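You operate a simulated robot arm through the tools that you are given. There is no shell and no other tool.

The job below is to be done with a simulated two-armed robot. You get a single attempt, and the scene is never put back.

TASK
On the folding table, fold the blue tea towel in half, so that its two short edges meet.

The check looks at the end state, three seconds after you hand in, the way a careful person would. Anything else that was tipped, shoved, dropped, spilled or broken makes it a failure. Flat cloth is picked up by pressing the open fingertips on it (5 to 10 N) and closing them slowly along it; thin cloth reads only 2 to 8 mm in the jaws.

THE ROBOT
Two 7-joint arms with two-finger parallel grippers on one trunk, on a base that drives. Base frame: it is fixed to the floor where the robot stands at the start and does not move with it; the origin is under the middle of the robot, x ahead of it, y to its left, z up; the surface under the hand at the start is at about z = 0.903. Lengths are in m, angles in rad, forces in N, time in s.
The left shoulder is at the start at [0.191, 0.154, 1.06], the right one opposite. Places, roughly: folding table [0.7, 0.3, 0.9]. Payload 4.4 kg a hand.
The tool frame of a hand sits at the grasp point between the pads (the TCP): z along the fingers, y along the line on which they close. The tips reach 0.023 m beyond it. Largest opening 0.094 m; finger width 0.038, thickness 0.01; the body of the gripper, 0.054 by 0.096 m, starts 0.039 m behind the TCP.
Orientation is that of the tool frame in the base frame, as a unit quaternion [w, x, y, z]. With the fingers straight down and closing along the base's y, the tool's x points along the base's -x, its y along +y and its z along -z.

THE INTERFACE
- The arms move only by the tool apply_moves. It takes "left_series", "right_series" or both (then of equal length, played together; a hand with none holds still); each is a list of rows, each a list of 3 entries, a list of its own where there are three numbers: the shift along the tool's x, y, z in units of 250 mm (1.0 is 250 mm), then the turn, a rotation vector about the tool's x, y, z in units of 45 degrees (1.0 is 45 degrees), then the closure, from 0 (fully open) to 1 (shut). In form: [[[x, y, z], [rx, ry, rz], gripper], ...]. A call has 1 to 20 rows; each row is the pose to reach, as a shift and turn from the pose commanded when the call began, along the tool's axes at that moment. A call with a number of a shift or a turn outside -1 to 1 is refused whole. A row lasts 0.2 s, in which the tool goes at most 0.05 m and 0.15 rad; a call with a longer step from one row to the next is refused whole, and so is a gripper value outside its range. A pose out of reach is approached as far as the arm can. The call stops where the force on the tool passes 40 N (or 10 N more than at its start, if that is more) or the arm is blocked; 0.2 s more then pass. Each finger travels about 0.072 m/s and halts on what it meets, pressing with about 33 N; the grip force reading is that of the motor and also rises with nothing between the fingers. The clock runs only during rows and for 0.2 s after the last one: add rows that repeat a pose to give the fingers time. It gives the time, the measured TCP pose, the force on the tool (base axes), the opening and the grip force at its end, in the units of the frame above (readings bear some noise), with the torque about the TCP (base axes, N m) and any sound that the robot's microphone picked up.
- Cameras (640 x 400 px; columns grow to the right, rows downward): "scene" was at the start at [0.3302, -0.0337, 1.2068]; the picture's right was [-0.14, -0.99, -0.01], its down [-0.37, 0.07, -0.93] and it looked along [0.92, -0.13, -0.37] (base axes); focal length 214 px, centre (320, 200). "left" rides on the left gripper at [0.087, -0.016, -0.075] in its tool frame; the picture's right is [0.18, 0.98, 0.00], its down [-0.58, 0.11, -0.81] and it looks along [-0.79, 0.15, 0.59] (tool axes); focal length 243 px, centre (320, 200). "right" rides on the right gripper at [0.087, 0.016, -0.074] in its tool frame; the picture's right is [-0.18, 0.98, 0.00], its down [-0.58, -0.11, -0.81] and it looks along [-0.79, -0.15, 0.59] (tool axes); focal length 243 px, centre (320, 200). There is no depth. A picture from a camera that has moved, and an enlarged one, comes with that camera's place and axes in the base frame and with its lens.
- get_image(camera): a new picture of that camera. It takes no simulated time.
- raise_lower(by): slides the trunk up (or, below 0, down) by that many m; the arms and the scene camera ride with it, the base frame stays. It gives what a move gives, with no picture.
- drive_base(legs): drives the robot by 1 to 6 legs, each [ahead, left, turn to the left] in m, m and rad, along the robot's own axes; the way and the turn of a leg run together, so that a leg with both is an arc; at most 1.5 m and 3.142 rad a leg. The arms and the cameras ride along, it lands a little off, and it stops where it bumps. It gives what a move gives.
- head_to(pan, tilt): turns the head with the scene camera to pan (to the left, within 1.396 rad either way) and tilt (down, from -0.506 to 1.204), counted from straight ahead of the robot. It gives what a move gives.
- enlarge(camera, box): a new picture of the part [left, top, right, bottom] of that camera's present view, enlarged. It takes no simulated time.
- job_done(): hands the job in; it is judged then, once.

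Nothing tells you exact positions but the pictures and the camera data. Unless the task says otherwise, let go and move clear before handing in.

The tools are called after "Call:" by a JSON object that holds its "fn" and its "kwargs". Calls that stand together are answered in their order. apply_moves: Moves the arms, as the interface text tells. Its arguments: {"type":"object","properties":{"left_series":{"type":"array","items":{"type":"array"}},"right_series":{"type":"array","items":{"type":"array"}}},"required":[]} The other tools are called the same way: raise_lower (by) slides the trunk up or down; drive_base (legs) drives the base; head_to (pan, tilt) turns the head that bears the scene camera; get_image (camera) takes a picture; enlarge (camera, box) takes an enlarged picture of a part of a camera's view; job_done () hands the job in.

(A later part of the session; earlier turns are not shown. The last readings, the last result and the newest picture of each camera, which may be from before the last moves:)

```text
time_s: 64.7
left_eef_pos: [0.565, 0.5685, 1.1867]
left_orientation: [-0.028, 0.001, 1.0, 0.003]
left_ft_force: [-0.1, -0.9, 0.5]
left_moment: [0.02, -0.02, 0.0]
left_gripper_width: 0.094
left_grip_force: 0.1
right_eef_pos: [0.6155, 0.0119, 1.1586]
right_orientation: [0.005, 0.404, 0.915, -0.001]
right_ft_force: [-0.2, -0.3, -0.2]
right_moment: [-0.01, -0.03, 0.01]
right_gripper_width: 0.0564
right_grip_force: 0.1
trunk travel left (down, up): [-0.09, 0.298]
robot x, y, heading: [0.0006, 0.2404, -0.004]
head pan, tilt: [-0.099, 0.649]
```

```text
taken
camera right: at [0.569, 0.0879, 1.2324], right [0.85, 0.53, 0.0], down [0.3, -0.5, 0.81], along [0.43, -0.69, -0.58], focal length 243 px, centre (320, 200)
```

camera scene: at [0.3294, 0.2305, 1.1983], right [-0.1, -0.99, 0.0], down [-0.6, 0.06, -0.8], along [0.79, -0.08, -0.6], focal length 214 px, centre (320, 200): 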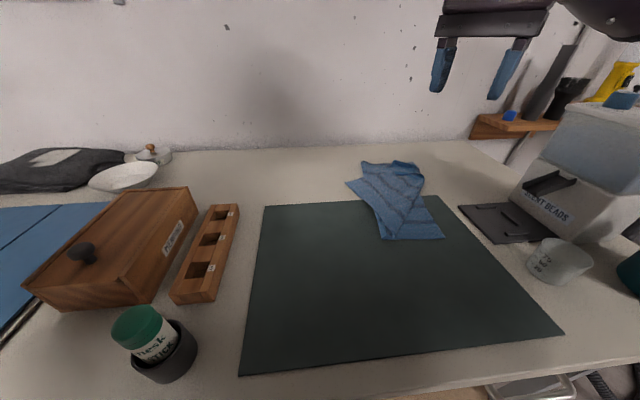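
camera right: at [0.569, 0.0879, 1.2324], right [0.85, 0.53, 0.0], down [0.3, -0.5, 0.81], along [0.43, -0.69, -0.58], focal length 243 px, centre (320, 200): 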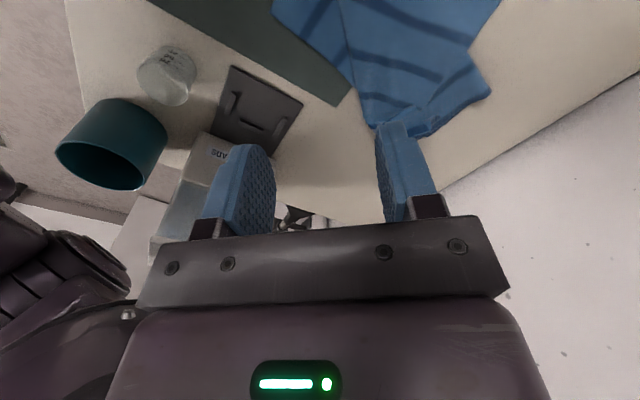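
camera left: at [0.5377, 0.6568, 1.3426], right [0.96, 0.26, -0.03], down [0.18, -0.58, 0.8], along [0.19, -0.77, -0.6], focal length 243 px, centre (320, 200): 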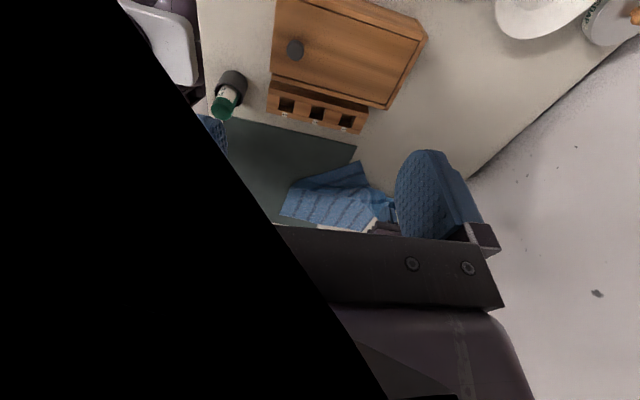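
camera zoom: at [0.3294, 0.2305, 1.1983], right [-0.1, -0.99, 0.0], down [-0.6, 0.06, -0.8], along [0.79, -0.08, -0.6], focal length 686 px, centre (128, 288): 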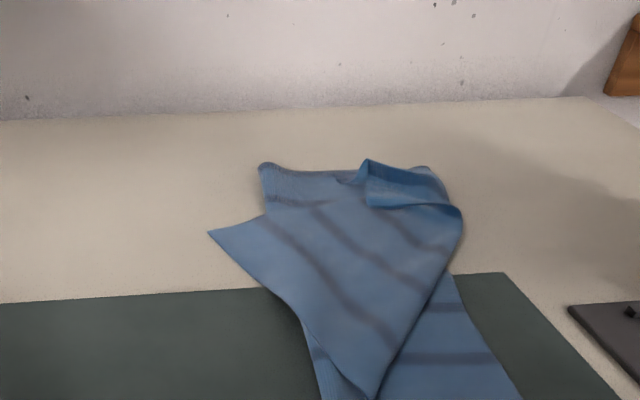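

The free corner is at about (0.783, 0.121), with its edge running away toward the far-right. I'll shift the base 6 cm right, finish turning the right hand, and bring the left hand (yawed to match that edge) above the corner.

Call:
{"fn": "drive_base", "kwargs": {"legs": [[0.0, -0.06, 0.0]]}}

Call:
{"fn": "apply_moves", "kwargs": {"left_series": [[[-0.03, -0.16, 0.06], [0, -0.01, -0.1], 0.3], [[-0.07, -0.32, 0.12], [0, -0.02, -0.2], 0.5], [[-0.11, -0.48, 0.18], [0, -0.03, -0.3], 0.6], [[-0.15, -0.64, 0.25], [0, -0.04, -0.4], 0.62], [[-0.19, -0.8, 0.32], [0, -0.05, -0.5], 0.62], [[-0.22, -0.96, 0.39], [0, -0.07, -0.6], 0.62], [[-0.22, -0.96, 0.39], [0, -0.07, -0.6], 0.62]], "right_series": [[[0, 0, 0], [0, 0, -0.166], 0.4], [[0, 0, 0], [0, 0, -0.333], 0.4], [[0, 0, 0], [0, 0, -0.5], 0.4], [[0, 0, 0], [0, 0, -0.666], 0.4], [[0, 0, 0], [0, 0, -0.833], 0.4], [[0, 0, 0], [0, 0, -1.0], 0.4], [[0, 0, 0], [0, 0, -1.0], 0.4]]}}

Call:
{"fn": "get_image", "kwargs": {"camera": "left"}}

Call:
{"fn": "get_image", "kwargs": {"camera": "scene"}}

```text
time_s: 65.9
left_eef_pos: [0.5678, 0.5094, 1.185]
left_orientation: [-0.03, 0.0, 1.0, 0.004]
left_ft_force: [0.0, -0.2, -0.7]
left_moment: [0.02, 0.03, 0.01]
left_gripper_width: 0.0939
left_grip_force: 0.1
right_eef_pos: [0.6184, -0.0469, 1.1571]
right_orientation: [0.003, 0.404, 0.915, -0.002]
right_ft_force: [0.5, -0.4, -0.4]
right_moment: [-0.04, -0.01, -0.04]
right_gripper_width: 0.0564
right_grip_force: 0.1
trunk travel left (down, up): [-0.09, 0.298]
robot x, y, heading: [0.0043, 0.1822, -0.007]
head pan, tilt: [-0.099, 0.649]
```

```text
time_s: 67.5
left_eef_pos: [0.6169, 0.2695, 1.0834]
left_orientation: [-0.001, -0.234, 0.972, 0.01]
left_ft_force: [1.1, -0.4, 0.1]
left_moment: [0.01, 0.01, 0.03]
left_gripper_width: 0.0356
left_grip_force: 0.1
right_eef_pos: [0.6162, -0.0444, 1.158]
right_orientation: [0.003, 0.022, 1.0, -0.003]
right_ft_force: [0.5, -0.3, 0.3]
right_moment: [-0.01, -0.01, 0.02]
right_gripper_width: 0.0566
right_grip_force: 0.0
trunk travel left (down, up): [-0.09, 0.298]
robot x, y, heading: [0.0014, 0.1808, -0.007]
head pan, tilt: [-0.099, 0.649]
```

```text
taken
camera left: at [0.5488, 0.2172, 1.1573], right [-0.61, 0.79, 0.02], down [0.47, 0.35, 0.81], along [0.63, 0.5, -0.59], focal length 243 px, centre (320, 200)
```

left: 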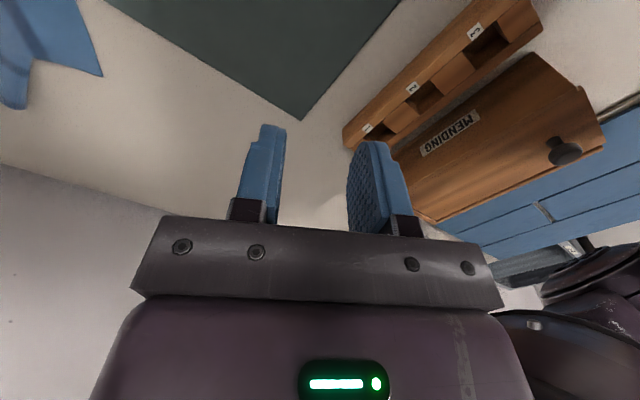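

```text
taken
camera scene: at [0.3305, 0.1717, 1.1977], right [-0.1, -0.99, 0.0], down [-0.6, 0.06, -0.8], along [0.79, -0.08, -0.6], focal length 214 px, centre (320, 200)
```

scene: 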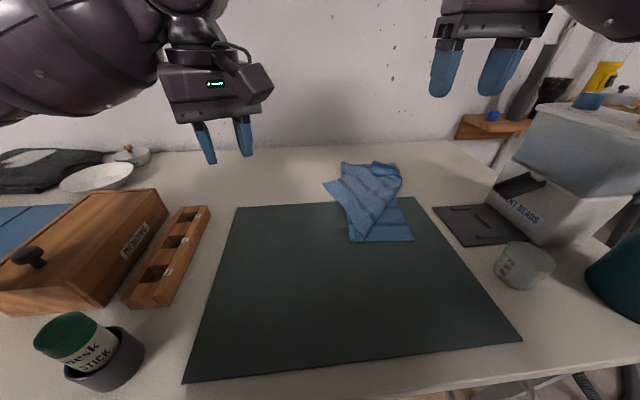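

Both cameras agree on the corner at about (0.78, 0.122). I'll bring the left hand above it.

Call:
{"fn": "apply_moves", "kwargs": {"left_series": [[[-0.05, -0.15, 0.05], [0, 0, 0], 0.62], [[-0.1, -0.3, 0.1], [0, 0, 0], 0.62], [[-0.14, -0.45, 0.16], [0, 0, 0], 0.62], [[-0.19, -0.6, 0.22], [0, 0, 0], 0.62], [[-0.24, -0.76, 0.29], [0, 0, 0], 0.62], [[-0.28, -0.918, 0.37], [0, 0, 0], 0.62], [[-0.28, -0.918, 0.39], [0, 0, 0], 0.62]]}}

Call:
{"fn": "get_image", "kwargs": {"camera": "left"}}

Call:
{"fn": "enlarge", "kwargs": {"camera": "scene", "box": [260, 110, 460, 235]}}

```text
time_s: 69.1
left_eef_pos: [0.7814, 0.1019, 0.9853]
left_orientation: [0.005, -0.234, 0.972, 0.011]
left_ft_force: [-0.3, -0.1, -1.2]
left_moment: [0.06, -0.03, 0.01]
left_gripper_width: 0.0358
left_grip_force: 0.0
right_eef_pos: [0.6135, -0.0459, 1.1622]
right_orientation: [0.007, 0.023, 1.0, -0.004]
right_ft_force: [0.9, -1.0, -1.5]
right_moment: [0.03, 0.02, -0.02]
right_gripper_width: 0.0563
right_grip_force: 0.1
trunk travel left (down, up): [-0.09, 0.298]
robot x, y, heading: [0.0028, 0.1821, -0.007]
head pan, tilt: [-0.099, 0.649]
```

```text
taken
camera left: at [0.7123, 0.0481, 1.0595], right [-0.61, 0.79, 0.02], down [0.47, 0.34, 0.81], along [0.64, 0.51, -0.58], focal length 243 px, centre (320, 200)
```

left: 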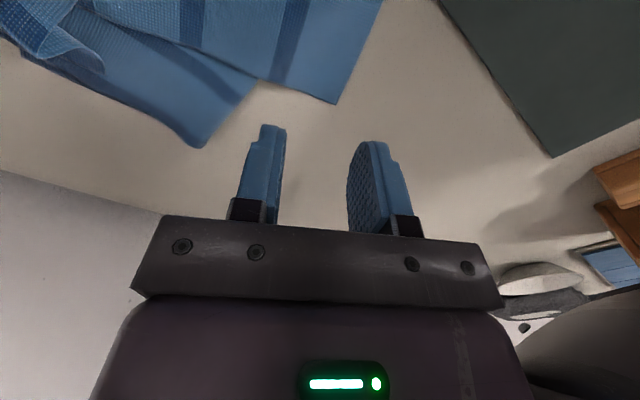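

```text
3.20 times, centred on (360, 172) of scene
camera zoom: at [0.3267, 0.1714, 1.2001], right [-0.1, -0.99, 0.0], down [-0.6, 0.06, -0.8], along [0.79, -0.08, -0.6], focal length 686 px, centre (192, 288)
```

zoom: 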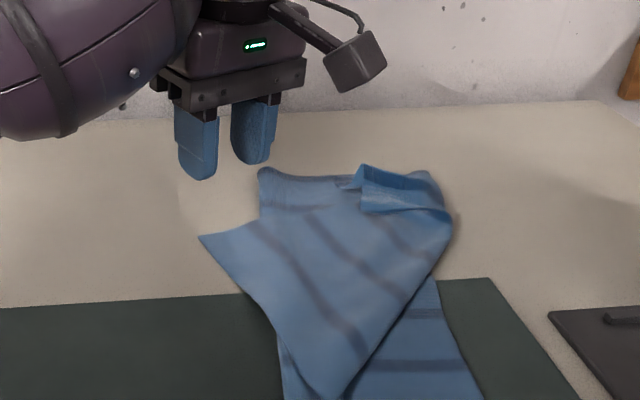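

The corner is at (0.784, 0.119), and the fingertips would land just inside it. I'll nudge 9 mm further in and go down to just above contact.

Call:
{"fn": "apply_moves", "kwargs": {"left_series": [[[0.01, -0.035, 0.08], [0, 0, 0], 0.62], [[0.01, -0.035, 0.15], [0, 0, 0], 0.62], [[0.01, -0.035, 0.2], [0, 0, 0], 0.62], [[0.01, -0.035, 0.23], [0, 0, 0], 0.62], [[0.01, -0.035, 0.23], [0, 0, 0], 0.62]]}}

Call:
{"fn": "get_image", "kwargs": {"camera": "left"}}

```text
time_s: 70.5
left_eef_pos: [0.7929, 0.1182, 0.9698]
left_orientation: [0.032, -0.247, 0.968, -0.001]
left_ft_force: [-0.7, -0.4, 0.5]
left_moment: [0.0, -0.01, 0.02]
left_gripper_width: 0.0358
left_grip_force: 0.1
right_eef_pos: [0.611, -0.0322, 1.1717]
right_orientation: [0.012, 0.019, 1.0, -0.006]
right_ft_force: [0.5, 0.5, -0.4]
right_moment: [0.01, 0.0, -0.01]
right_gripper_width: 0.0564
right_grip_force: 0.0
trunk travel left (down, up): [-0.09, 0.298]
robot x, y, heading: [0.0054, 0.1842, 0.002]
head pan, tilt: [-0.099, 0.649]
stopped in row 5 (left hand): the arm was blocked; the commanded pose is now the measured one
```

```text
taken
camera left: at [0.7224, 0.0627, 1.0391], right [-0.63, 0.78, -0.03], down [0.41, 0.36, 0.84], along [0.66, 0.52, -0.54], focal length 243 px, centre (320, 200)
```

left: 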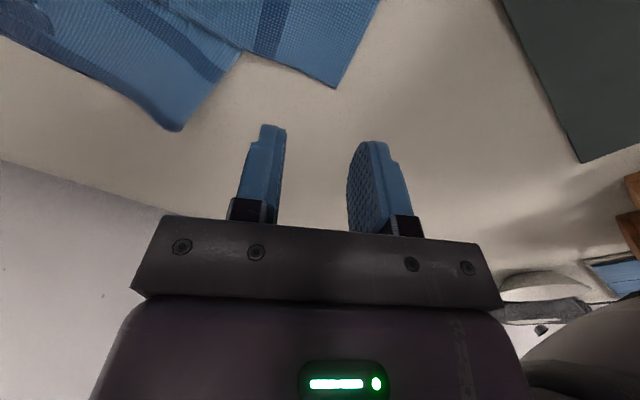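

The left arm was blocked by something other than the fingertips. I'll look around to find what it touches.

Call:
{"fn": "head_to", "kwargs": {"pan": 0.5, "tilt": 0.7}}

Call:
{"fn": "get_image", "kwargs": {"camera": "scene"}}

Call:
{"fn": "get_image", "kwargs": {"camera": "right"}}

```text
time_s: 71.5
left_eef_pos: [0.7966, 0.1252, 0.9618]
left_orientation: [0.028, -0.25, 0.968, -0.001]
left_ft_force: [0.4, -0.3, -0.3]
left_moment: [-0.07, -0.01, 0.0]
left_gripper_width: 0.0358
left_grip_force: 0.0
right_eef_pos: [0.6133, -0.026, 1.17]
right_orientation: [0.01, 0.019, 1.0, -0.01]
right_ft_force: [0.6, -0.7, 0.4]
right_moment: [-0.03, -0.01, 0.01]
right_gripper_width: 0.0566
right_grip_force: 0.0
trunk travel left (down, up): [-0.09, 0.298]
robot x, y, heading: [0.0011, 0.1827, 0.002]
head pan, tilt: [0.499, 0.7]
```

```text
taken
camera scene: at [0.3134, 0.2385, 1.1975], right [0.48, -0.88, 0.01], down [-0.56, -0.32, -0.76], along [0.67, 0.36, -0.65], focal length 214 px, centre (320, 200)
```

scene: 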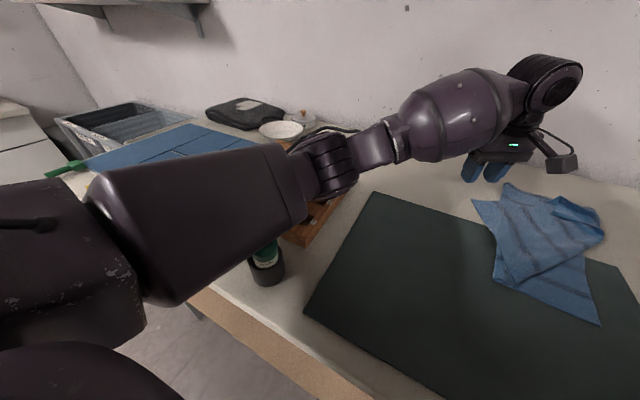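

```text
taken
camera right: at [0.5267, -0.0052, 1.2419], right [0.22, 0.97, -0.02], down [0.56, -0.11, 0.82], along [0.8, -0.19, -0.57], focal length 243 px, centre (320, 200)
```

right: 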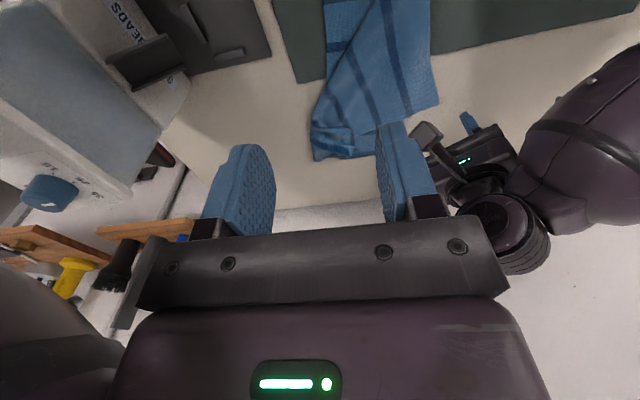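

The left elbow is hanging low, over the rack and the mending box, so it is probably touching one of them. I'll raise the trunk to lift the whole arm straight off.

Call:
{"fn": "raise_lower", "kwargs": {"by": 0.06}}

Call:
{"fn": "get_image", "kwargs": {"camera": "scene"}}

```text
time_s: 72.5
left_eef_pos: [0.7933, 0.0886, 0.9856]
left_orientation: [0.006, -0.236, 0.972, 0.011]
left_ft_force: [1.4, -0.1, -2.8]
left_moment: [-0.01, 0.07, -0.01]
left_gripper_width: 0.0356
left_grip_force: 0.0
right_eef_pos: [0.6215, -0.0556, 1.2069]
right_orientation: [-0.005, 0.027, 1.0, -0.004]
right_ft_force: [2.0, -0.2, -1.3]
right_moment: [0.01, 0.08, 0.02]
right_gripper_width: 0.0567
right_grip_force: 0.1
trunk travel left (down, up): [-0.15, 0.238]
robot x, y, heading: [0.001, 0.1776, -0.008]
head pan, tilt: [0.499, 0.7]
```

```text
taken
camera scene: at [0.2627, 0.2131, 1.2639], right [0.47, -0.88, 0.0], down [-0.57, -0.3, -0.76], along [0.67, 0.36, -0.65], focal length 214 px, centre (320, 200)
```

scene: 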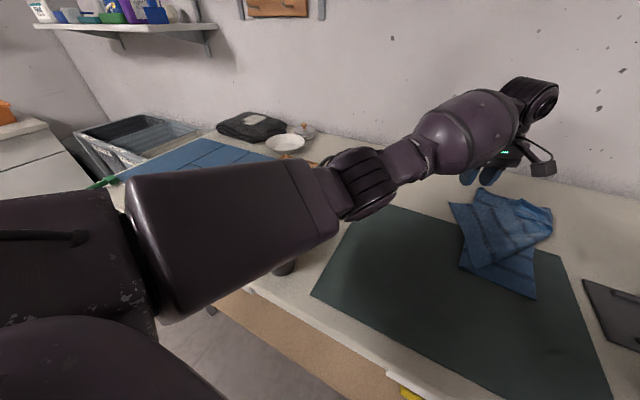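

Call:
{"fn": "apply_moves", "kwargs": {"left_series": [[[0, 0, -0.15], [0, 0, 0], 0.62], [[0, 0, -0.3], [0, 0, 0], 0.62], [[0.05, 0, -0.45], [0, 0, 0], 0.62], [[0.1, 0, -0.6], [0, 0, 0], 0.62], [[0.1, 0, -0.6], [0, 0, 0], 0.62]]}}

Call:
{"fn": "get_image", "kwargs": {"camera": "scene"}}

```text
time_s: 73.7
left_eef_pos: [0.7684, 0.0861, 1.1447]
left_orientation: [0.011, -0.241, 0.971, 0.009]
left_ft_force: [0.4, 0.0, 0.7]
left_moment: [-0.01, 0.01, 0.01]
left_gripper_width: 0.0355
left_grip_force: 0.1
right_eef_pos: [0.6188, -0.0434, 1.2164]
right_orientation: [0.002, 0.023, 1.0, -0.004]
right_ft_force: [0.2, -0.2, -0.2]
right_moment: [0.02, 0.02, 0.01]
right_gripper_width: 0.0565
right_grip_force: 0.2
trunk travel left (down, up): [-0.15, 0.238]
robot x, y, heading: [0.0029, 0.1835, -0.002]
head pan, tilt: [0.499, 0.7]
```

```text
taken
camera scene: at [0.2594, 0.2223, 1.2665], right [0.48, -0.88, 0.0], down [-0.57, -0.31, -0.76], along [0.67, 0.36, -0.64], focal length 214 px, centre (320, 200)
```

scene: 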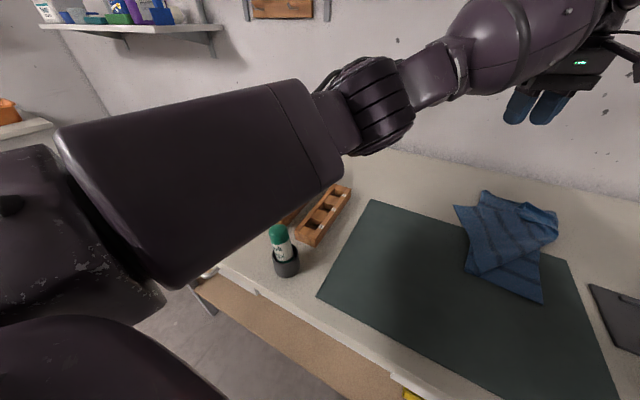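

The rack and bottle are where they were. The elbow hangs too low with the trunk down, so I'll raise the trunk another 6 cm and check the mending box from the left before trying again.

Call:
{"fn": "raise_lower", "kwargs": {"by": 0.06}}

Call:
{"fn": "head_to", "kwargs": {"pan": 0.75, "tilt": 0.75}}

Call:
{"fn": "get_image", "kwargs": {"camera": "scene"}}

Call:
{"fn": "get_image", "kwargs": {"camera": "left"}}

```text
time_s: 74.6
left_eef_pos: [0.774, 0.1362, 1.1397]
left_orientation: [-0.029, -0.274, 0.961, 0.027]
left_ft_force: [-0.1, -0.2, -0.2]
left_moment: [-0.01, -0.01, -0.01]
left_gripper_width: 0.036
left_grip_force: 0.1
right_eef_pos: [0.6157, -0.0431, 1.2808]
right_orientation: [0.007, 0.021, 1.0, -0.004]
right_ft_force: [0.1, 0.0, -0.4]
right_moment: [-0.03, 0.0, -0.03]
right_gripper_width: 0.0564
right_grip_force: 0.0
trunk travel left (down, up): [-0.21, 0.178]
robot x, y, heading: [0.0012, 0.1855, -0.002]
head pan, tilt: [0.499, 0.7]
stopped: the arm was blocked; the commanded pose is now the measured one
```

```text
time_s: 75.4
left_eef_pos: [0.7734, 0.1346, 1.141]
left_orientation: [-0.029, -0.273, 0.961, 0.027]
left_ft_force: [0.4, -0.6, -0.1]
left_moment: [-0.03, -0.01, 0.01]
left_gripper_width: 0.0356
left_grip_force: 0.1
right_eef_pos: [0.6138, -0.0446, 1.2812]
right_orientation: [0.006, 0.022, 1.0, -0.004]
right_ft_force: [-0.1, 0.7, -0.1]
right_moment: [0.03, 0.01, -0.01]
right_gripper_width: 0.0565
right_grip_force: 0.1
trunk travel left (down, up): [-0.21, 0.178]
robot x, y, heading: [0.0022, 0.1839, -0.001]
head pan, tilt: [0.75, 0.75]
```

```text
taken
camera scene: at [0.1865, 0.2383, 1.3306], right [0.68, -0.73, 0.0], down [-0.5, -0.46, -0.73], along [0.54, 0.5, -0.68], focal length 214 px, centre (320, 200)
```

scene: 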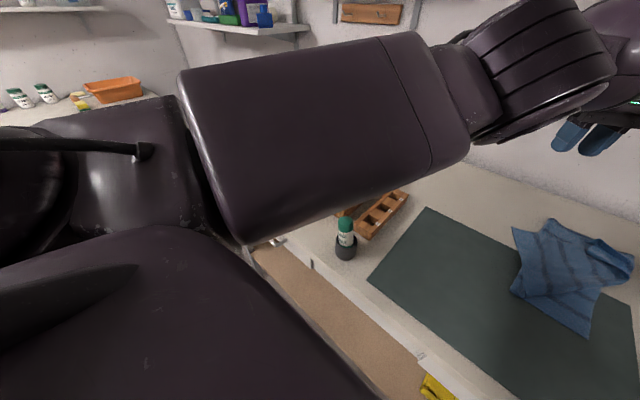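

```text
taken
camera left: at [0.714, 0.075, 1.2182], right [-0.67, 0.74, 0.07], down [0.49, 0.37, 0.79], along [0.55, 0.57, -0.61], focal length 243 px, centre (320, 200)
```

left: 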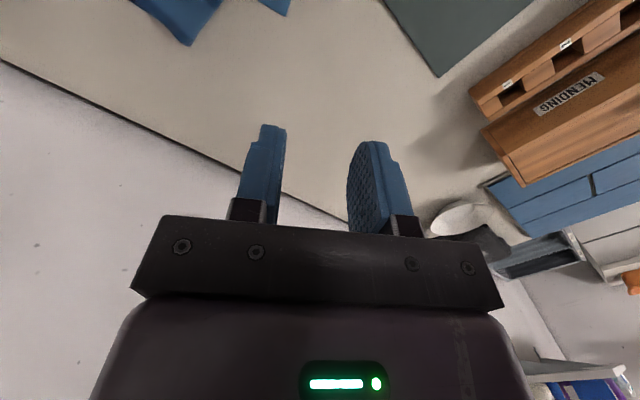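

The mending box and the rack look undisturbed, so the left arm was blocked by its own joint limits from reaching across to the right. I'll free it by moving left. Then I'll drive the base right, so that each hand works on its own side.

Call:
{"fn": "apply_moves", "kwargs": {"left_series": [[[0, 0.1, -0.04], [0, 0, 0], 0.62], [[0.02, 0.25, -0.08], [0, 0, 0], 0.62], [[0.04, 0.4, -0.12], [0, 0, 0], 0.62], [[0.04, 0.5, -0.12], [0, 0, 0], 0.62], [[0.04, 0.5, -0.12], [0, 0, 0], 0.62]]}}

Call:
{"fn": "head_to", "kwargs": {"pan": 0.0, "tilt": 0.7}}

Call:
{"fn": "get_image", "kwargs": {"camera": "scene"}}

```text
time_s: 76.6
left_eef_pos: [0.7829, 0.1877, 1.1999]
left_orientation: [-0.027, -0.268, 0.963, 0.025]
left_ft_force: [0.5, 0.0, 0.6]
left_moment: [0.01, 0.05, -0.04]
left_gripper_width: 0.036
left_grip_force: 0.1
left hand out of reach, approached as far as the arm can: row 1, 2, 3, 4, 5
right_eef_pos: [0.6155, -0.0435, 1.2806]
right_orientation: [0.006, 0.022, 1.0, -0.003]
right_ft_force: [0.1, -0.3, -0.6]
right_moment: [0.0, 0.01, 0.02]
right_gripper_width: 0.0565
right_grip_force: 0.0
trunk travel left (down, up): [-0.21, 0.178]
robot x, y, heading: [0.0051, 0.1816, -0.001]
head pan, tilt: [0.75, 0.75]
```

```text
time_s: 77.7
left_eef_pos: [0.7849, 0.1887, 1.1988]
left_orientation: [-0.028, -0.269, 0.962, 0.028]
left_ft_force: [-0.1, -0.4, -0.5]
left_moment: [-0.04, 0.0, -0.02]
left_gripper_width: 0.0357
left_grip_force: 0.0
right_eef_pos: [0.6147, -0.0443, 1.2816]
right_orientation: [0.006, 0.022, 1.0, -0.004]
right_ft_force: [1.3, -0.9, -0.2]
right_moment: [-0.02, -0.01, 0.01]
right_gripper_width: 0.0563
right_grip_force: 0.1
trunk travel left (down, up): [-0.21, 0.178]
robot x, y, heading: [0.0017, 0.1884, -0.006]
head pan, tilt: [0.0, 0.7]
```

```text
taken
camera scene: at [0.2106, 0.1818, 1.3349], right [0.0, -1.0, 0.0], down [-0.64, 0.0, -0.76], along [0.76, 0.0, -0.64], focal length 214 px, centre (320, 200)
```

scene: 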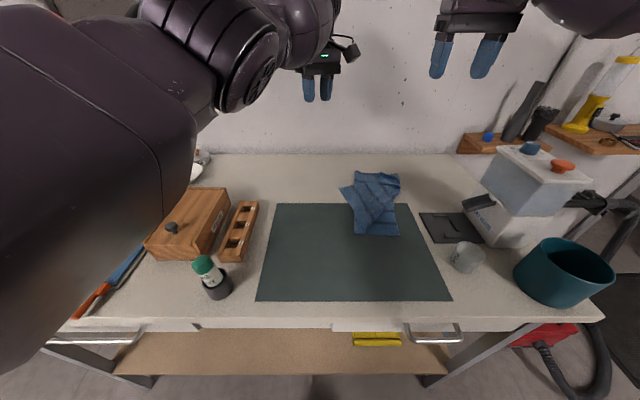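

The towel bundle is visible on the mat. With the trunk raised the shoulders sit further back, which limits reach. I'll look down to see whether the base has room to move closer.

Call:
{"fn": "head_to", "kwargs": {"pan": 0.0, "tilt": 1.2}}

Call:
{"fn": "get_image", "kwargs": {"camera": "scene"}}

Call:
{"fn": "head_to", "kwargs": {"pan": -0.7, "tilt": 1.1}}

Call:
{"fn": "get_image", "kwargs": {"camera": "scene"}}

```text
time_s: 78.6
left_eef_pos: [0.7841, 0.1892, 1.198]
left_orientation: [-0.027, -0.268, 0.963, 0.028]
left_ft_force: [0.2, -0.1, 0.8]
left_moment: [0.0, 0.01, -0.02]
left_gripper_width: 0.0359
left_grip_force: 0.1
right_eef_pos: [0.6144, -0.0438, 1.2805]
right_orientation: [0.006, 0.021, 1.0, -0.003]
right_ft_force: [-0.5, 0.7, -0.3]
right_moment: [0.02, 0.01, 0.0]
right_gripper_width: 0.0564
right_grip_force: 0.1
trunk travel left (down, up): [-0.21, 0.178]
robot x, y, heading: [0.0018, 0.1825, 0.0]
head pan, tilt: [0.0, 1.201]
```

```text
taken
camera scene: at [0.1816, 0.1817, 1.2989], right [0.0, -1.0, 0.0], down [-0.93, 0.0, -0.36], along [0.36, 0.0, -0.93], focal length 214 px, centre (320, 200)
```

scene: 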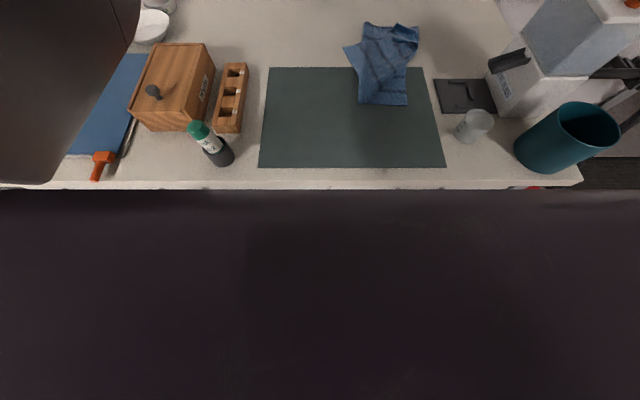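

```text
time_s: 79.7
left_eef_pos: [0.7854, 0.1887, 1.198]
left_orientation: [-0.027, -0.27, 0.962, 0.027]
left_ft_force: [0.1, -0.7, 0.1]
left_moment: [-0.01, 0.0, -0.01]
left_gripper_width: 0.0358
left_grip_force: 0.0
right_eef_pos: [0.6145, -0.0447, 1.2811]
right_orientation: [0.006, 0.022, 1.0, -0.004]
right_ft_force: [-0.3, 1.2, 0.1]
right_moment: [0.0, -0.02, 0.04]
right_gripper_width: 0.0566
right_grip_force: 0.0
trunk travel left (down, up): [-0.21, 0.178]
robot x, y, heading: [-0.0015, 0.1814, -0.0]
head pan, tilt: [-0.7, 1.1]
```

```text
taken
camera scene: at [0.1739, 0.1411, 1.3049], right [-0.64, -0.76, 0.0], down [-0.68, 0.57, -0.45], along [0.35, -0.29, -0.89], focal length 214 px, centre (320, 200)
```

scene: 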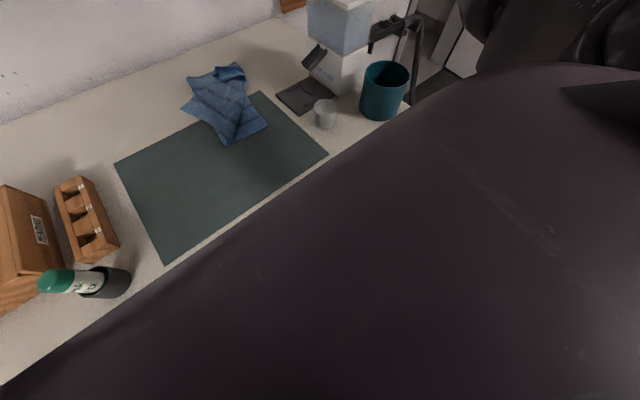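

The torso stays close to the table edge, so I can't move the base forward. I'll lower the trunk again for reach, drive right so the left hand has the free corner on its own side, and pull that corner left to straighten the short edge along y.

Call:
{"fn": "apply_moves", "kwargs": {"left_series": [[[0.15, -0.08, 0], [0, 0, 0], 0.62], [[0.3, -0.16, 0], [0, 0, 0], 0.62], [[0.45, -0.24, 0], [0, 0, 0], 0.62], [[0.45, -0.24, 0], [0, 0, 0], 0.62]]}}

Call:
{"fn": "raise_lower", "kwargs": {"by": -0.1}}

Call:
{"fn": "drive_base", "kwargs": {"legs": [[0.0, -0.1, 0.0]]}}

Call:
{"fn": "head_to", "kwargs": {"pan": 0.0, "tilt": 0.7}}

Call:
{"fn": "get_image", "kwargs": {"camera": "scene"}}

```text
time_s: 80.9
left_eef_pos: [0.7724, 0.1618, 1.1792]
left_orientation: [-0.058, -0.335, 0.94, 0.014]
left_ft_force: [0.3, 0.8, 0.1]
left_moment: [-0.01, 0.02, -0.01]
left_gripper_width: 0.0356
left_grip_force: 0.1
left hand out of reach, approached as far as the arm can: row 1, 2, 3, 4
right_eef_pos: [0.6145, -0.0422, 1.281]
right_orientation: [0.006, 0.021, 1.0, -0.004]
right_ft_force: [0.2, 0.5, -0.3]
right_moment: [-0.01, 0.02, -0.04]
right_gripper_width: 0.0562
right_grip_force: 0.0
trunk travel left (down, up): [-0.21, 0.178]
robot x, y, heading: [0.0011, 0.1843, -0.001]
head pan, tilt: [-0.7, 1.1]
stopped in row 4 (left hand): the arm was blocked; the commanded pose is now the measured one
```

```text
time_s: 81.9
left_eef_pos: [0.8072, 0.1551, 0.9317]
left_orientation: [-0.175, -0.323, 0.929, 0.052]
left_ft_force: [-6.8, -1.6, 6.9]
left_moment: [-0.17, 0.1, -0.12]
left_gripper_width: 0.034
left_grip_force: 0.1
right_eef_pos: [0.6214, -0.0423, 1.1847]
right_orientation: [-0.007, 0.022, 1.0, -0.006]
right_ft_force: [0.4, 0.3, 0.9]
right_moment: [-0.01, 0.03, -0.02]
right_gripper_width: 0.0566
right_grip_force: 0.0
trunk travel left (down, up): [-0.127, 0.262]
robot x, y, heading: [0.0062, 0.1857, -0.001]
head pan, tilt: [-0.7, 1.1]
stopped: the force on the tool passed its limit at 122 N (the readings are from after the stop); the commanded pose is now the measured one
```

```text
time_s: 83.5
left_eef_pos: [0.808, 0.0522, 0.9323]
left_orientation: [-0.175, -0.322, 0.929, 0.053]
left_ft_force: [0.2, 0.7, 10.4]
left_moment: [-0.05, -0.2, 0.01]
left_gripper_width: 0.0341
left_grip_force: 0.0
right_eef_pos: [0.6214, -0.1436, 1.1862]
right_orientation: [-0.007, 0.021, 1.0, -0.005]
right_ft_force: [0.2, 0.0, 0.3]
right_moment: [0.01, 0.0, 0.03]
right_gripper_width: 0.0563
right_grip_force: 0.1
trunk travel left (down, up): [-0.127, 0.262]
robot x, y, heading: [0.0018, 0.0814, -0.003]
head pan, tilt: [-0.7, 1.1]
```

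```text
time_s: 84.6
left_eef_pos: [0.8079, 0.052, 0.9332]
left_orientation: [-0.174, -0.322, 0.929, 0.053]
left_ft_force: [-3.3, -2.1, 5.8]
left_moment: [-0.12, 0.05, -0.08]
left_gripper_width: 0.0346
left_grip_force: 0.1
right_eef_pos: [0.6224, -0.1445, 1.1848]
right_orientation: [-0.006, 0.021, 1.0, -0.005]
right_ft_force: [0.2, -0.1, -1.2]
right_moment: [0.01, -0.03, 0.0]
right_gripper_width: 0.0563
right_grip_force: 0.0
trunk travel left (down, up): [-0.127, 0.262]
robot x, y, heading: [0.0043, 0.0797, -0.001]
head pan, tilt: [0.0, 0.7]
```

```text
taken
camera scene: at [0.2918, 0.0799, 1.2388], right [0.0, -1.0, 0.0], down [-0.64, 0.0, -0.77], along [0.77, 0.0, -0.64], focal length 214 px, centre (320, 200)
```

scene: 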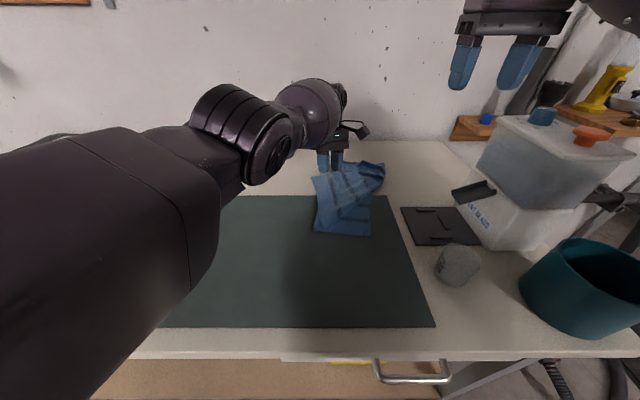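

Several moves ran while the left arm was stuck: its tip pressed the table and slid across the cloth. From here I'll move one step at a time. First I'll lift the left hand gently and pull it back.

Call:
{"fn": "apply_moves", "kwargs": {"left_series": [[[0.03, 0.03, -0.06], [0, 0, 0], 0.62], [[0.07, 0.1, -0.13], [0, 0, 0], 0.62], [[0.11, 0.2, -0.2], [0, 0, 0], 0.62], [[0.15, 0.3, -0.26], [0, 0, 0], 0.62], [[0.168, 0.38, -0.29], [0, 0, 0], 0.62], [[0.168, 0.38, -0.29], [0, 0, 0], 0.62]]}}

Call:
{"fn": "get_image", "kwargs": {"camera": "scene"}}

```text
time_s: 86.0
left_eef_pos: [0.8177, 0.0765, 1.0289]
left_orientation: [-0.174, -0.323, 0.929, 0.053]
left_ft_force: [0.3, 0.4, -0.2]
left_moment: [0.02, -0.01, 0.0]
left_gripper_width: 0.0356
left_grip_force: 0.1
left hand out of reach, approached as far as the arm can: row 1, 2, 3, 4, 5, 6
right_eef_pos: [0.6224, -0.1445, 1.184]
right_orientation: [-0.008, 0.021, 1.0, -0.005]
right_ft_force: [-1.2, 0.2, 0.0]
right_moment: [0.02, -0.02, 0.02]
right_gripper_width: 0.0564
right_grip_force: 0.1
trunk travel left (down, up): [-0.127, 0.262]
robot x, y, heading: [0.0032, 0.0789, -0.004]
head pan, tilt: [0.0, 0.7]
```

```text
taken
camera scene: at [0.2928, 0.0801, 1.2386], right [0.0, -1.0, 0.0], down [-0.64, 0.0, -0.76], along [0.76, 0.0, -0.64], focal length 214 px, centre (320, 200)
```

scene: 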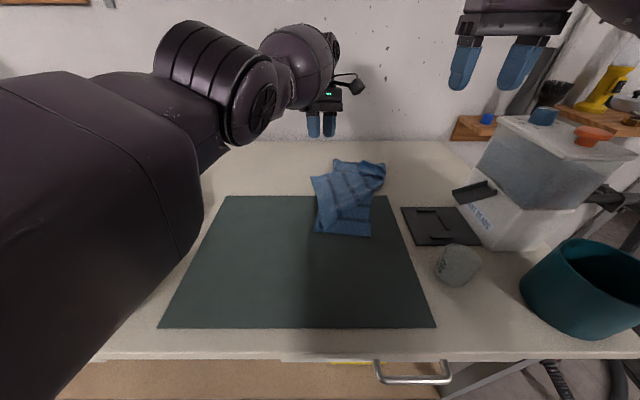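

The left arm is caught at a joint limit with its elbow up. I'll turn its hand back toward the plain downward orientation in small steps and see if that frees it.

Call:
{"fn": "apply_moves", "kwargs": {"left_series": [[[0, 0, 0], [0.023, -0.075, 0.14], 0.5], [[0, 0, 0], [0.046, -0.15, 0.28], 0.5], [[0, 0, 0], [0.069, -0.227, 0.42], 0.5], [[0, 0, 0], [0.092, -0.302, 0.56], 0.5], [[0, 0, 0], [0.115, -0.378, 0.7], 0.5], [[0, 0, 0], [0.138, -0.454, 0.841], 0.5], [[0, 0, 0], [0.138, -0.454, 0.841], 0.5]]}}

Call:
{"fn": "get_image", "kwargs": {"camera": "scene"}}

```text
time_s: 87.6
left_eef_pos: [0.8668, 0.06, 1.0327]
left_orientation: [-0.002, -0.002, 1.0, 0.0]
left_ft_force: [0.4, 0.1, -0.5]
left_moment: [-0.01, 0.02, 0.01]
left_gripper_width: 0.0472
left_grip_force: 0.1
left hand out of reach, approached as far as the arm can: row 1, 2, 3, 4, 5, 6, 7
right_eef_pos: [0.6229, -0.1431, 1.1842]
right_orientation: [-0.006, 0.021, 1.0, -0.005]
right_ft_force: [0.7, -1.0, 0.2]
right_moment: [-0.01, 0.01, 0.01]
right_gripper_width: 0.0565
right_grip_force: 0.1
trunk travel left (down, up): [-0.127, 0.262]
robot x, y, heading: [0.0008, 0.084, -0.003]
head pan, tilt: [0.0, 0.7]
```

```text
taken
camera scene: at [0.2927, 0.0801, 1.2386], right [0.0, -1.0, 0.0], down [-0.64, 0.0, -0.76], along [0.76, 0.0, -0.64], focal length 214 px, centre (320, 200)
```

scene: 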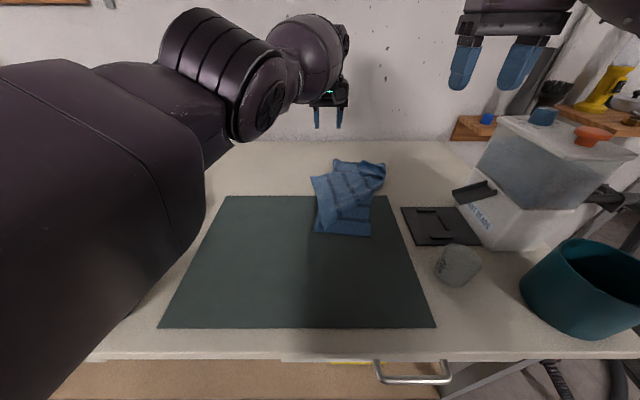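

The hand is upright again, but the arm sits nearly straight. I'll sweep it up and to the left, then try bending it back.

Call:
{"fn": "apply_moves", "kwargs": {"left_series": [[[0, 0.1, -0.08], [0, 0, 0], 0.5], [[0, 0.2, -0.16], [0, 0, 0], 0.5], [[0, 0.3, -0.24], [0, 0, 0], 0.5], [[0, 0.4, -0.32], [0, 0, 0], 0.5], [[0.1, 0.5, -0.4], [0, 0, 0], 0.5], [[0.2, 0.6, -0.46], [0, 0, 0], 0.5], [[0.32, 0.7, -0.5], [0, 0, 0], 0.5], [[0.45, 0.8, -0.5], [0, 0, 0], 0.5], [[0.45, 0.8, -0.5], [0, 0, 0], 0.5]]}}

Call:
{"fn": "get_image", "kwargs": {"camera": "scene"}}

```text
time_s: 89.6
left_eef_pos: [0.8762, 0.2411, 1.1976]
left_orientation: [-0.002, 0.0, 1.0, -0.001]
left_ft_force: [-0.7, -0.5, -0.1]
left_moment: [0.02, -0.03, 0.0]
left_gripper_width: 0.047
left_grip_force: 0.1
left hand out of reach, approached as far as the arm can: row 1, 2, 3, 4, 5, 6, 7, 8, 9
right_eef_pos: [0.6222, -0.1454, 1.1843]
right_orientation: [-0.007, 0.022, 1.0, -0.004]
right_ft_force: [0.1, -0.9, -0.1]
right_moment: [0.03, -0.01, 0.02]
right_gripper_width: 0.0562
right_grip_force: 0.1
trunk travel left (down, up): [-0.127, 0.262]
robot x, y, heading: [0.0028, 0.0845, -0.001]
head pan, tilt: [0.0, 0.7]
```

```text
taken
camera scene: at [0.2925, 0.0795, 1.2387], right [0.0, -1.0, 0.0], down [-0.64, 0.0, -0.77], along [0.77, 0.0, -0.64], focal length 214 px, centre (320, 200)
```

scene: 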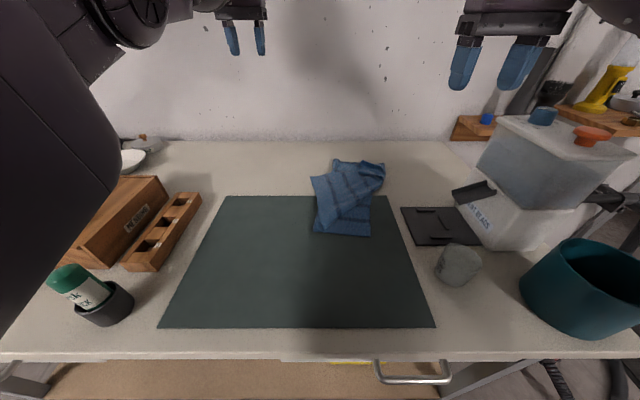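

Call:
{"fn": "apply_moves", "kwargs": {"left_series": [[[0.15, 0, 0], [0, 0, 0], 0.5], [[0.3, 0, 0], [0, 0, 0], 0.5], [[0.45, 0, 0], [0, 0, 0], 0.5], [[0.6, 0, 0], [0, 0, 0], 0.5], [[0.75, 0, 0], [0, 0, 0], 0.5], [[0.9, 0, 0], [0, 0, 0], 0.5], [[0.9, 0, 0], [0, 0, 0], 0.5]]}}

Call:
{"fn": "get_image", "kwargs": {"camera": "scene"}}

```text
time_s: 91.2
left_eef_pos: [0.8532, 0.2251, 1.2542]
left_orientation: [-0.002, 0.0, 1.0, 0.0]
left_ft_force: [-0.4, 0.4, 0.0]
left_moment: [-0.01, 0.02, 0.03]
left_gripper_width: 0.0469
left_grip_force: 0.1
left hand out of reach, approached as far as the arm can: row 1, 2, 3, 4, 5, 6, 7
right_eef_pos: [0.6229, -0.1446, 1.1847]
right_orientation: [-0.007, 0.021, 1.0, -0.005]
right_ft_force: [-0.7, -0.7, -0.2]
right_moment: [-0.01, -0.04, 0.02]
right_gripper_width: 0.0563
right_grip_force: 0.1
trunk travel left (down, up): [-0.127, 0.262]
robot x, y, heading: [0.0064, 0.0823, -0.002]
head pan, tilt: [0.0, 0.7]
```

```text
taken
camera scene: at [0.2928, 0.0801, 1.2386], right [0.0, -1.0, 0.0], down [-0.64, 0.0, -0.76], along [0.76, 0.0, -0.64], focal length 214 px, centre (320, 200)
```

scene: 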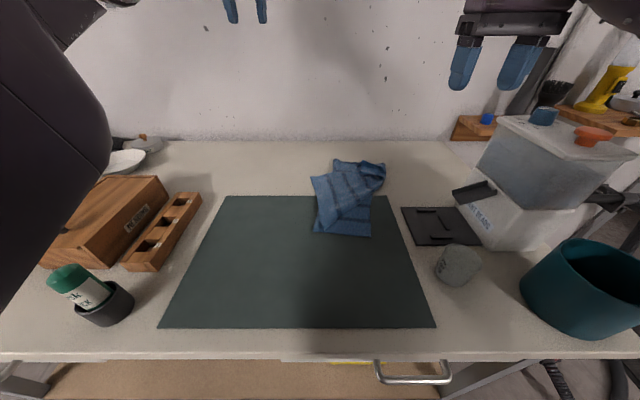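

Call:
{"fn": "apply_moves", "kwargs": {"left_series": [[[0.18, 0.0, 0.1], [0, 0, 0], 0.5], [[0.34, 0.0, 0.2], [0, 0, 0], 0.5], [[0.5, 0.0, 0.3], [0, 0, 0], 0.5], [[0.65, 0.0, 0.35], [0, 0, 0], 0.5], [[0.8, 0.0, 0.4], [0, 0, 0], 0.5], [[0.95, 0.0, 0.4], [0, 0, 0], 0.5], [[0.95, 0.0, 0.4], [0, 0, 0], 0.5], [[0.95, 0.0, 0.4], [0, 0, 0], 0.5], [[0.95, 0.0, 0.4], [0, 0, 0], 0.5], [[0.95, 0.0, 0.4], [0, 0, 0], 0.5], [[0.95, 0.0, 0.4], [0, 0, 0], 0.5], [[0.95, 0.0, 0.4], [0, 0, 0], 0.5]]}}

Call:
{"fn": "get_image", "kwargs": {"camera": "scene"}}

```text
refused: row 1 steps farther than a row can; nothing moved
```

```text
taken
camera scene: at [0.2928, 0.0801, 1.2386], right [0.0, -1.0, 0.0], down [-0.64, 0.0, -0.76], along [0.76, 0.0, -0.64], focal length 214 px, centre (320, 200)
```

scene: 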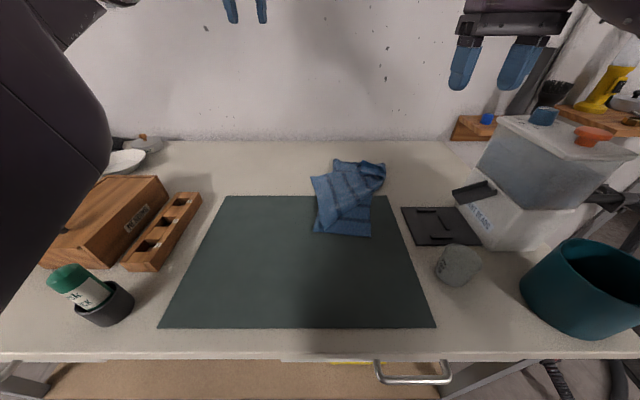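

Call:
{"fn": "apply_moves", "kwargs": {"left_series": [[[0.14, 0.0, 0.1], [0, 0, 0], 0.5], [[0.28, 0.0, 0.2], [0, 0, 0], 0.5], [[0.42, 0.0, 0.3], [0, 0, 0], 0.5], [[0.56, 0.0, 0.35], [0, 0, 0], 0.5], [[0.7, 0.0, 0.4], [0, 0, 0], 0.5], [[0.84, 0.0, 0.4], [0, 0, 0], 0.5], [[0.95, 0.0, 0.4], [0, 0, 0], 0.5], [[0.95, 0.0, 0.4], [0, 0, 0], 0.5], [[0.95, 0.0, 0.4], [0, 0, 0], 0.5], [[0.95, 0.0, 0.4], [0, 0, 0], 0.5]]}}

Call:
{"fn": "get_image", "kwargs": {"camera": "scene"}}

```text
time_s: 93.4
left_eef_pos: [0.8509, 0.1833, 1.2439]
left_orientation: [-0.001, 0.0, 1.0, 0.0]
left_ft_force: [0.7, 0.2, 0.1]
left_moment: [0.0, -0.02, 0.02]
left_gripper_width: 0.0471
left_grip_force: 0.0
left hand out of reach, approached as far as the arm can: row 1, 2, 3, 4, 5, 6, 7, 8, 9, 10
right_eef_pos: [0.6225, -0.1441, 1.1849]
right_orientation: [-0.008, 0.021, 1.0, -0.005]
right_ft_force: [-0.5, 0.3, -0.4]
right_moment: [0.01, -0.01, -0.01]
right_gripper_width: 0.0566
right_grip_force: 0.1
trunk travel left (down, up): [-0.127, 0.262]
robot x, y, heading: [0.0037, 0.0776, -0.001]
head pan, tilt: [0.0, 0.7]
```

```text
taken
camera scene: at [0.2928, 0.0801, 1.2386], right [0.0, -1.0, 0.0], down [-0.64, 0.0, -0.76], along [0.76, 0.0, -0.64], focal length 214 px, centre (320, 200)
```

scene: 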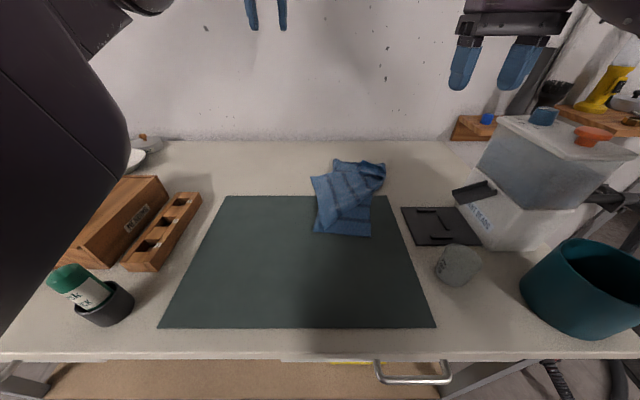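

Call:
{"fn": "head_to", "kwargs": {"pan": 0.3, "tilt": 0.1}}

Call:
{"fn": "get_image", "kwargs": {"camera": "scene"}}

Call:
{"fn": "get_image", "kwargs": {"camera": "right"}}

```text
time_s: 94.4
left_eef_pos: [0.8502, 0.1845, 1.2432]
left_orientation: [-0.002, 0.0, 1.0, 0.0]
left_ft_force: [-0.6, -0.1, -0.3]
left_moment: [-0.03, 0.01, -0.01]
left_gripper_width: 0.0468
left_grip_force: 0.2
right_eef_pos: [0.6221, -0.1444, 1.1834]
right_orientation: [-0.006, 0.02, 1.0, -0.005]
right_ft_force: [-0.3, -0.5, -0.2]
right_moment: [-0.02, 0.03, -0.01]
right_gripper_width: 0.0566
right_grip_force: 0.1
trunk travel left (down, up): [-0.127, 0.262]
robot x, y, heading: [0.0041, 0.0812, 0.002]
head pan, tilt: [0.3, 0.099]
```

```text
taken
camera scene: at [0.2958, 0.1073, 1.2933], right [0.29, -0.96, 0.0], down [-0.1, -0.03, -0.99], along [0.95, 0.29, -0.1], focal length 214 px, centre (320, 200)
```

scene: 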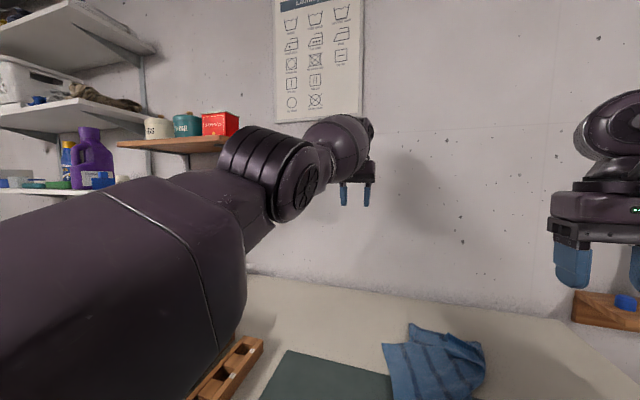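

```text
taken
camera right: at [0.5387, -0.1238, 1.2596], right [0.23, 0.97, -0.01], down [0.59, -0.13, 0.8], along [0.78, -0.19, -0.6], focal length 243 px, centre (320, 200)
```

right: 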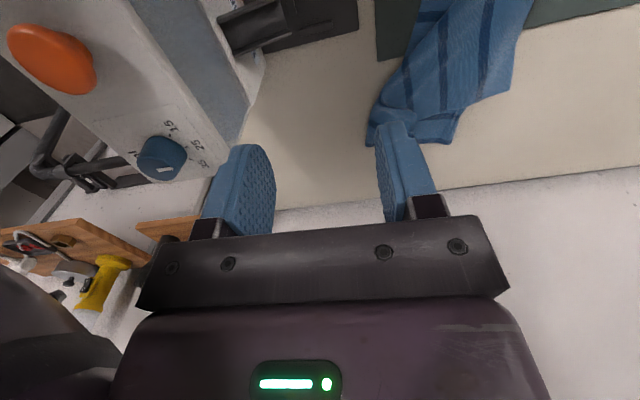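

The left arm is almost perfectly straight. Its natural bend puts the elbow out to the left, so moving the hand sideways to the right at this height should start the bend.

Call:
{"fn": "apply_moves", "kwargs": {"left_series": [[[0.05, -0.1, 0], [0, 0, 0], 0.5], [[0.1, -0.2, 0], [0, 0, 0], 0.5], [[0.15, -0.3, 0.02], [0, 0, 0], 0.5], [[0.2, -0.4, 0.04], [0, 0, 0], 0.5], [[0.25, -0.5, 0.06], [0, 0, 0], 0.5], [[0.3, -0.58, 0.08], [0, 0, 0], 0.5], [[0.3, -0.58, 0.08], [0, 0, 0], 0.5]]}}

Call:
{"fn": "get_image", "kwargs": {"camera": "scene"}}

```text
time_s: 96.0
left_eef_pos: [0.8067, 0.0291, 1.2306]
left_orientation: [-0.002, -0.001, 1.0, 0.0]
left_ft_force: [0.8, 0.0, 0.3]
left_moment: [-0.03, -0.01, 0.01]
left_gripper_width: 0.0468
left_grip_force: 0.0
left hand out of reach, approached as far as the arm can: row 1, 2, 3, 4, 5, 6, 7
right_eef_pos: [0.6236, -0.1437, 1.1847]
right_orientation: [-0.007, 0.021, 1.0, -0.005]
right_ft_force: [-0.2, -0.4, 0.0]
right_moment: [-0.02, -0.02, 0.02]
right_gripper_width: 0.0563
right_grip_force: 0.1
trunk travel left (down, up): [-0.127, 0.262]
robot x, y, heading: [0.003, 0.0742, -0.0]
head pan, tilt: [0.3, 0.099]
```

```text
taken
camera scene: at [0.2959, 0.1076, 1.2934], right [0.29, -0.96, 0.0], down [-0.1, -0.03, -0.99], along [0.95, 0.29, -0.1], focal length 214 px, centre (320, 200)
```

scene: 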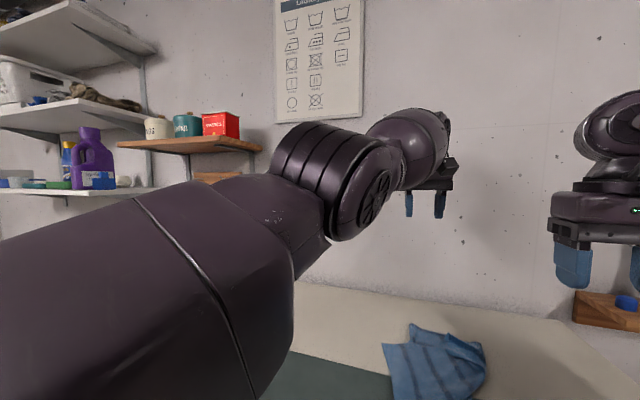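

Call:
{"fn": "apply_moves", "kwargs": {"left_series": [[[0.05, 0, 0.13], [0, 0, 0], 0.5], [[0.1, 0, 0.26], [0, 0, 0], 0.5], [[0.15, 0, 0.4], [0, 0, 0], 0.5], [[0.2, 0, 0.54], [0, 0, 0], 0.5], [[0.25, 0, 0.68], [0, 0, 0], 0.5], [[0.25, 0, 0.68], [0, 0, 0], 0.5]]}}

Call:
{"fn": "get_image", "kwargs": {"camera": "scene"}}

```text
time_s: 97.6
left_eef_pos: [0.8529, 0.0429, 1.1219]
left_orientation: [0.016, -0.046, 0.999, -0.021]
left_ft_force: [-0.7, 1.0, 0.1]
left_moment: [-0.01, 0.0, 0.02]
left_gripper_width: 0.0467
left_grip_force: 0.0
left hand out of reach, approached as far as the arm can: row 1, 2, 3, 4, 5, 6
right_eef_pos: [0.6235, -0.1441, 1.1848]
right_orientation: [-0.007, 0.022, 1.0, -0.005]
right_ft_force: [0.0, -0.3, 0.4]
right_moment: [-0.03, 0.02, 0.02]
right_gripper_width: 0.0566
right_grip_force: 0.1
trunk travel left (down, up): [-0.127, 0.262]
robot x, y, heading: [0.0025, 0.0769, -0.0]
head pan, tilt: [0.3, 0.099]
stopped in row 6 (left hand): the arm was blocked; the commanded pose is now the measured one
```

```text
taken
camera scene: at [0.2952, 0.1077, 1.2937], right [0.29, -0.96, 0.0], down [-0.09, -0.03, -1.0], along [0.95, 0.29, -0.1], focal length 214 px, centre (320, 200)
```

scene: 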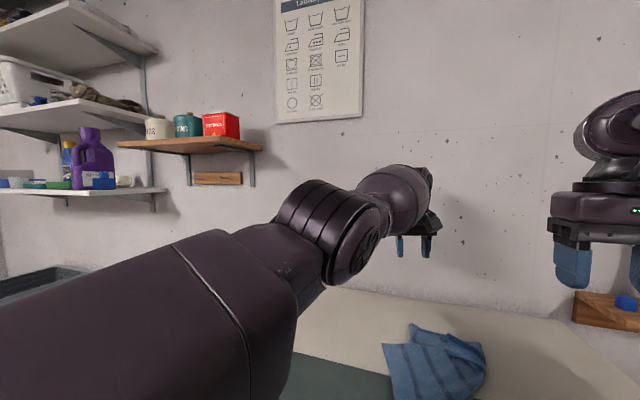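

Moving right does bend the elbow a little. I'll first pull the right hand back to make room, then continue moving the left hand right and up.

Call:
{"fn": "apply_moves", "kwargs": {"right_series": [[[0.15, 0, 0], [0, 0, 0], 0.4], [[0.3, 0, 0], [0, 0, 0], 0.4], [[0.4, 0, 0], [0, 0, 0], 0.4], [[0.4, 0, 0], [0, 0, 0], 0.4]]}}

Call:
{"fn": "apply_moves", "kwargs": {"left_series": [[[0.05, -0.08, -0.12], [0, 0, 0], 0.5], [[0.1, -0.16, -0.24], [0, 0, 0], 0.5], [[0.15, -0.24, -0.36], [0, 0, 0], 0.5], [[0.22, -0.32, -0.48], [0, 0, 0], 0.5], [[0.3, -0.4, -0.6], [0, 0, 0], 0.5], [[0.4, -0.5, -0.66], [0, 0, 0], 0.5], [[0.5, -0.6, -0.7], [0, 0, 0], 0.5], [[0.6, -0.7, -0.7], [0, 0, 0], 0.5], [[0.6, -0.7, -0.7], [0, 0, 0], 0.5]]}}

Call:
{"fn": "get_image", "kwargs": {"camera": "scene"}}

```text
time_s: 98.6
left_eef_pos: [0.8549, 0.043, 1.1213]
left_orientation: [0.015, -0.046, 0.999, -0.02]
left_ft_force: [-0.9, -0.2, -0.1]
left_moment: [0.02, 0.0, 0.02]
left_gripper_width: 0.047
left_grip_force: 0.0
right_eef_pos: [0.5218, -0.1438, 1.1851]
right_orientation: [-0.008, 0.02, 1.0, -0.005]
right_ft_force: [0.2, 0.0, 0.1]
right_moment: [0.02, -0.01, -0.01]
right_gripper_width: 0.0563
right_grip_force: 0.2
trunk travel left (down, up): [-0.127, 0.262]
robot x, y, heading: [0.0035, 0.0812, 0.002]
head pan, tilt: [0.3, 0.099]
```

```text
time_s: 99.5
left_eef_pos: [0.8312, 0.0432, 1.1106]
left_orientation: [-0.065, -0.093, 0.993, -0.01]
left_ft_force: [-1.1, 0.0, -0.1]
left_moment: [0.02, 0.01, 0.0]
left_gripper_width: 0.047
left_grip_force: 0.0
left hand out of reach, approached as far as the arm can: row 2, 3, 4
right_eef_pos: [0.5217, -0.1435, 1.1849]
right_orientation: [-0.008, 0.022, 1.0, -0.005]
right_ft_force: [-0.9, 0.5, 0.1]
right_moment: [0.0, -0.05, 0.02]
right_gripper_width: 0.0562
right_grip_force: 0.1
trunk travel left (down, up): [-0.127, 0.262]
robot x, y, heading: [0.0051, 0.0833, 0.003]
head pan, tilt: [0.3, 0.099]
stopped in row 4 (left hand): the arm was blocked; the commanded pose is now the measured one
```

```text
taken
camera scene: at [0.295, 0.1077, 1.2936], right [0.3, -0.96, 0.0], down [-0.09, -0.03, -1.0], along [0.95, 0.29, -0.1], focal length 214 px, centre (320, 200)
```

scene: 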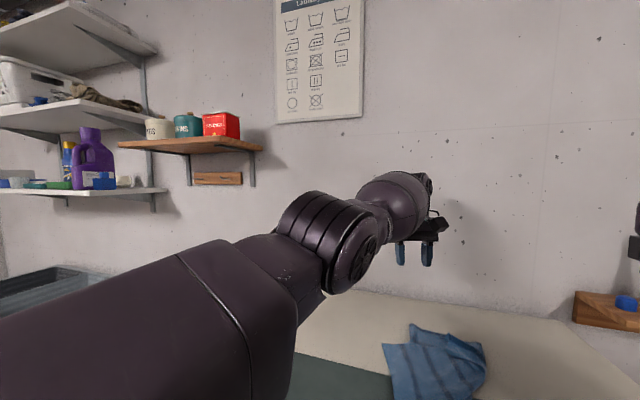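

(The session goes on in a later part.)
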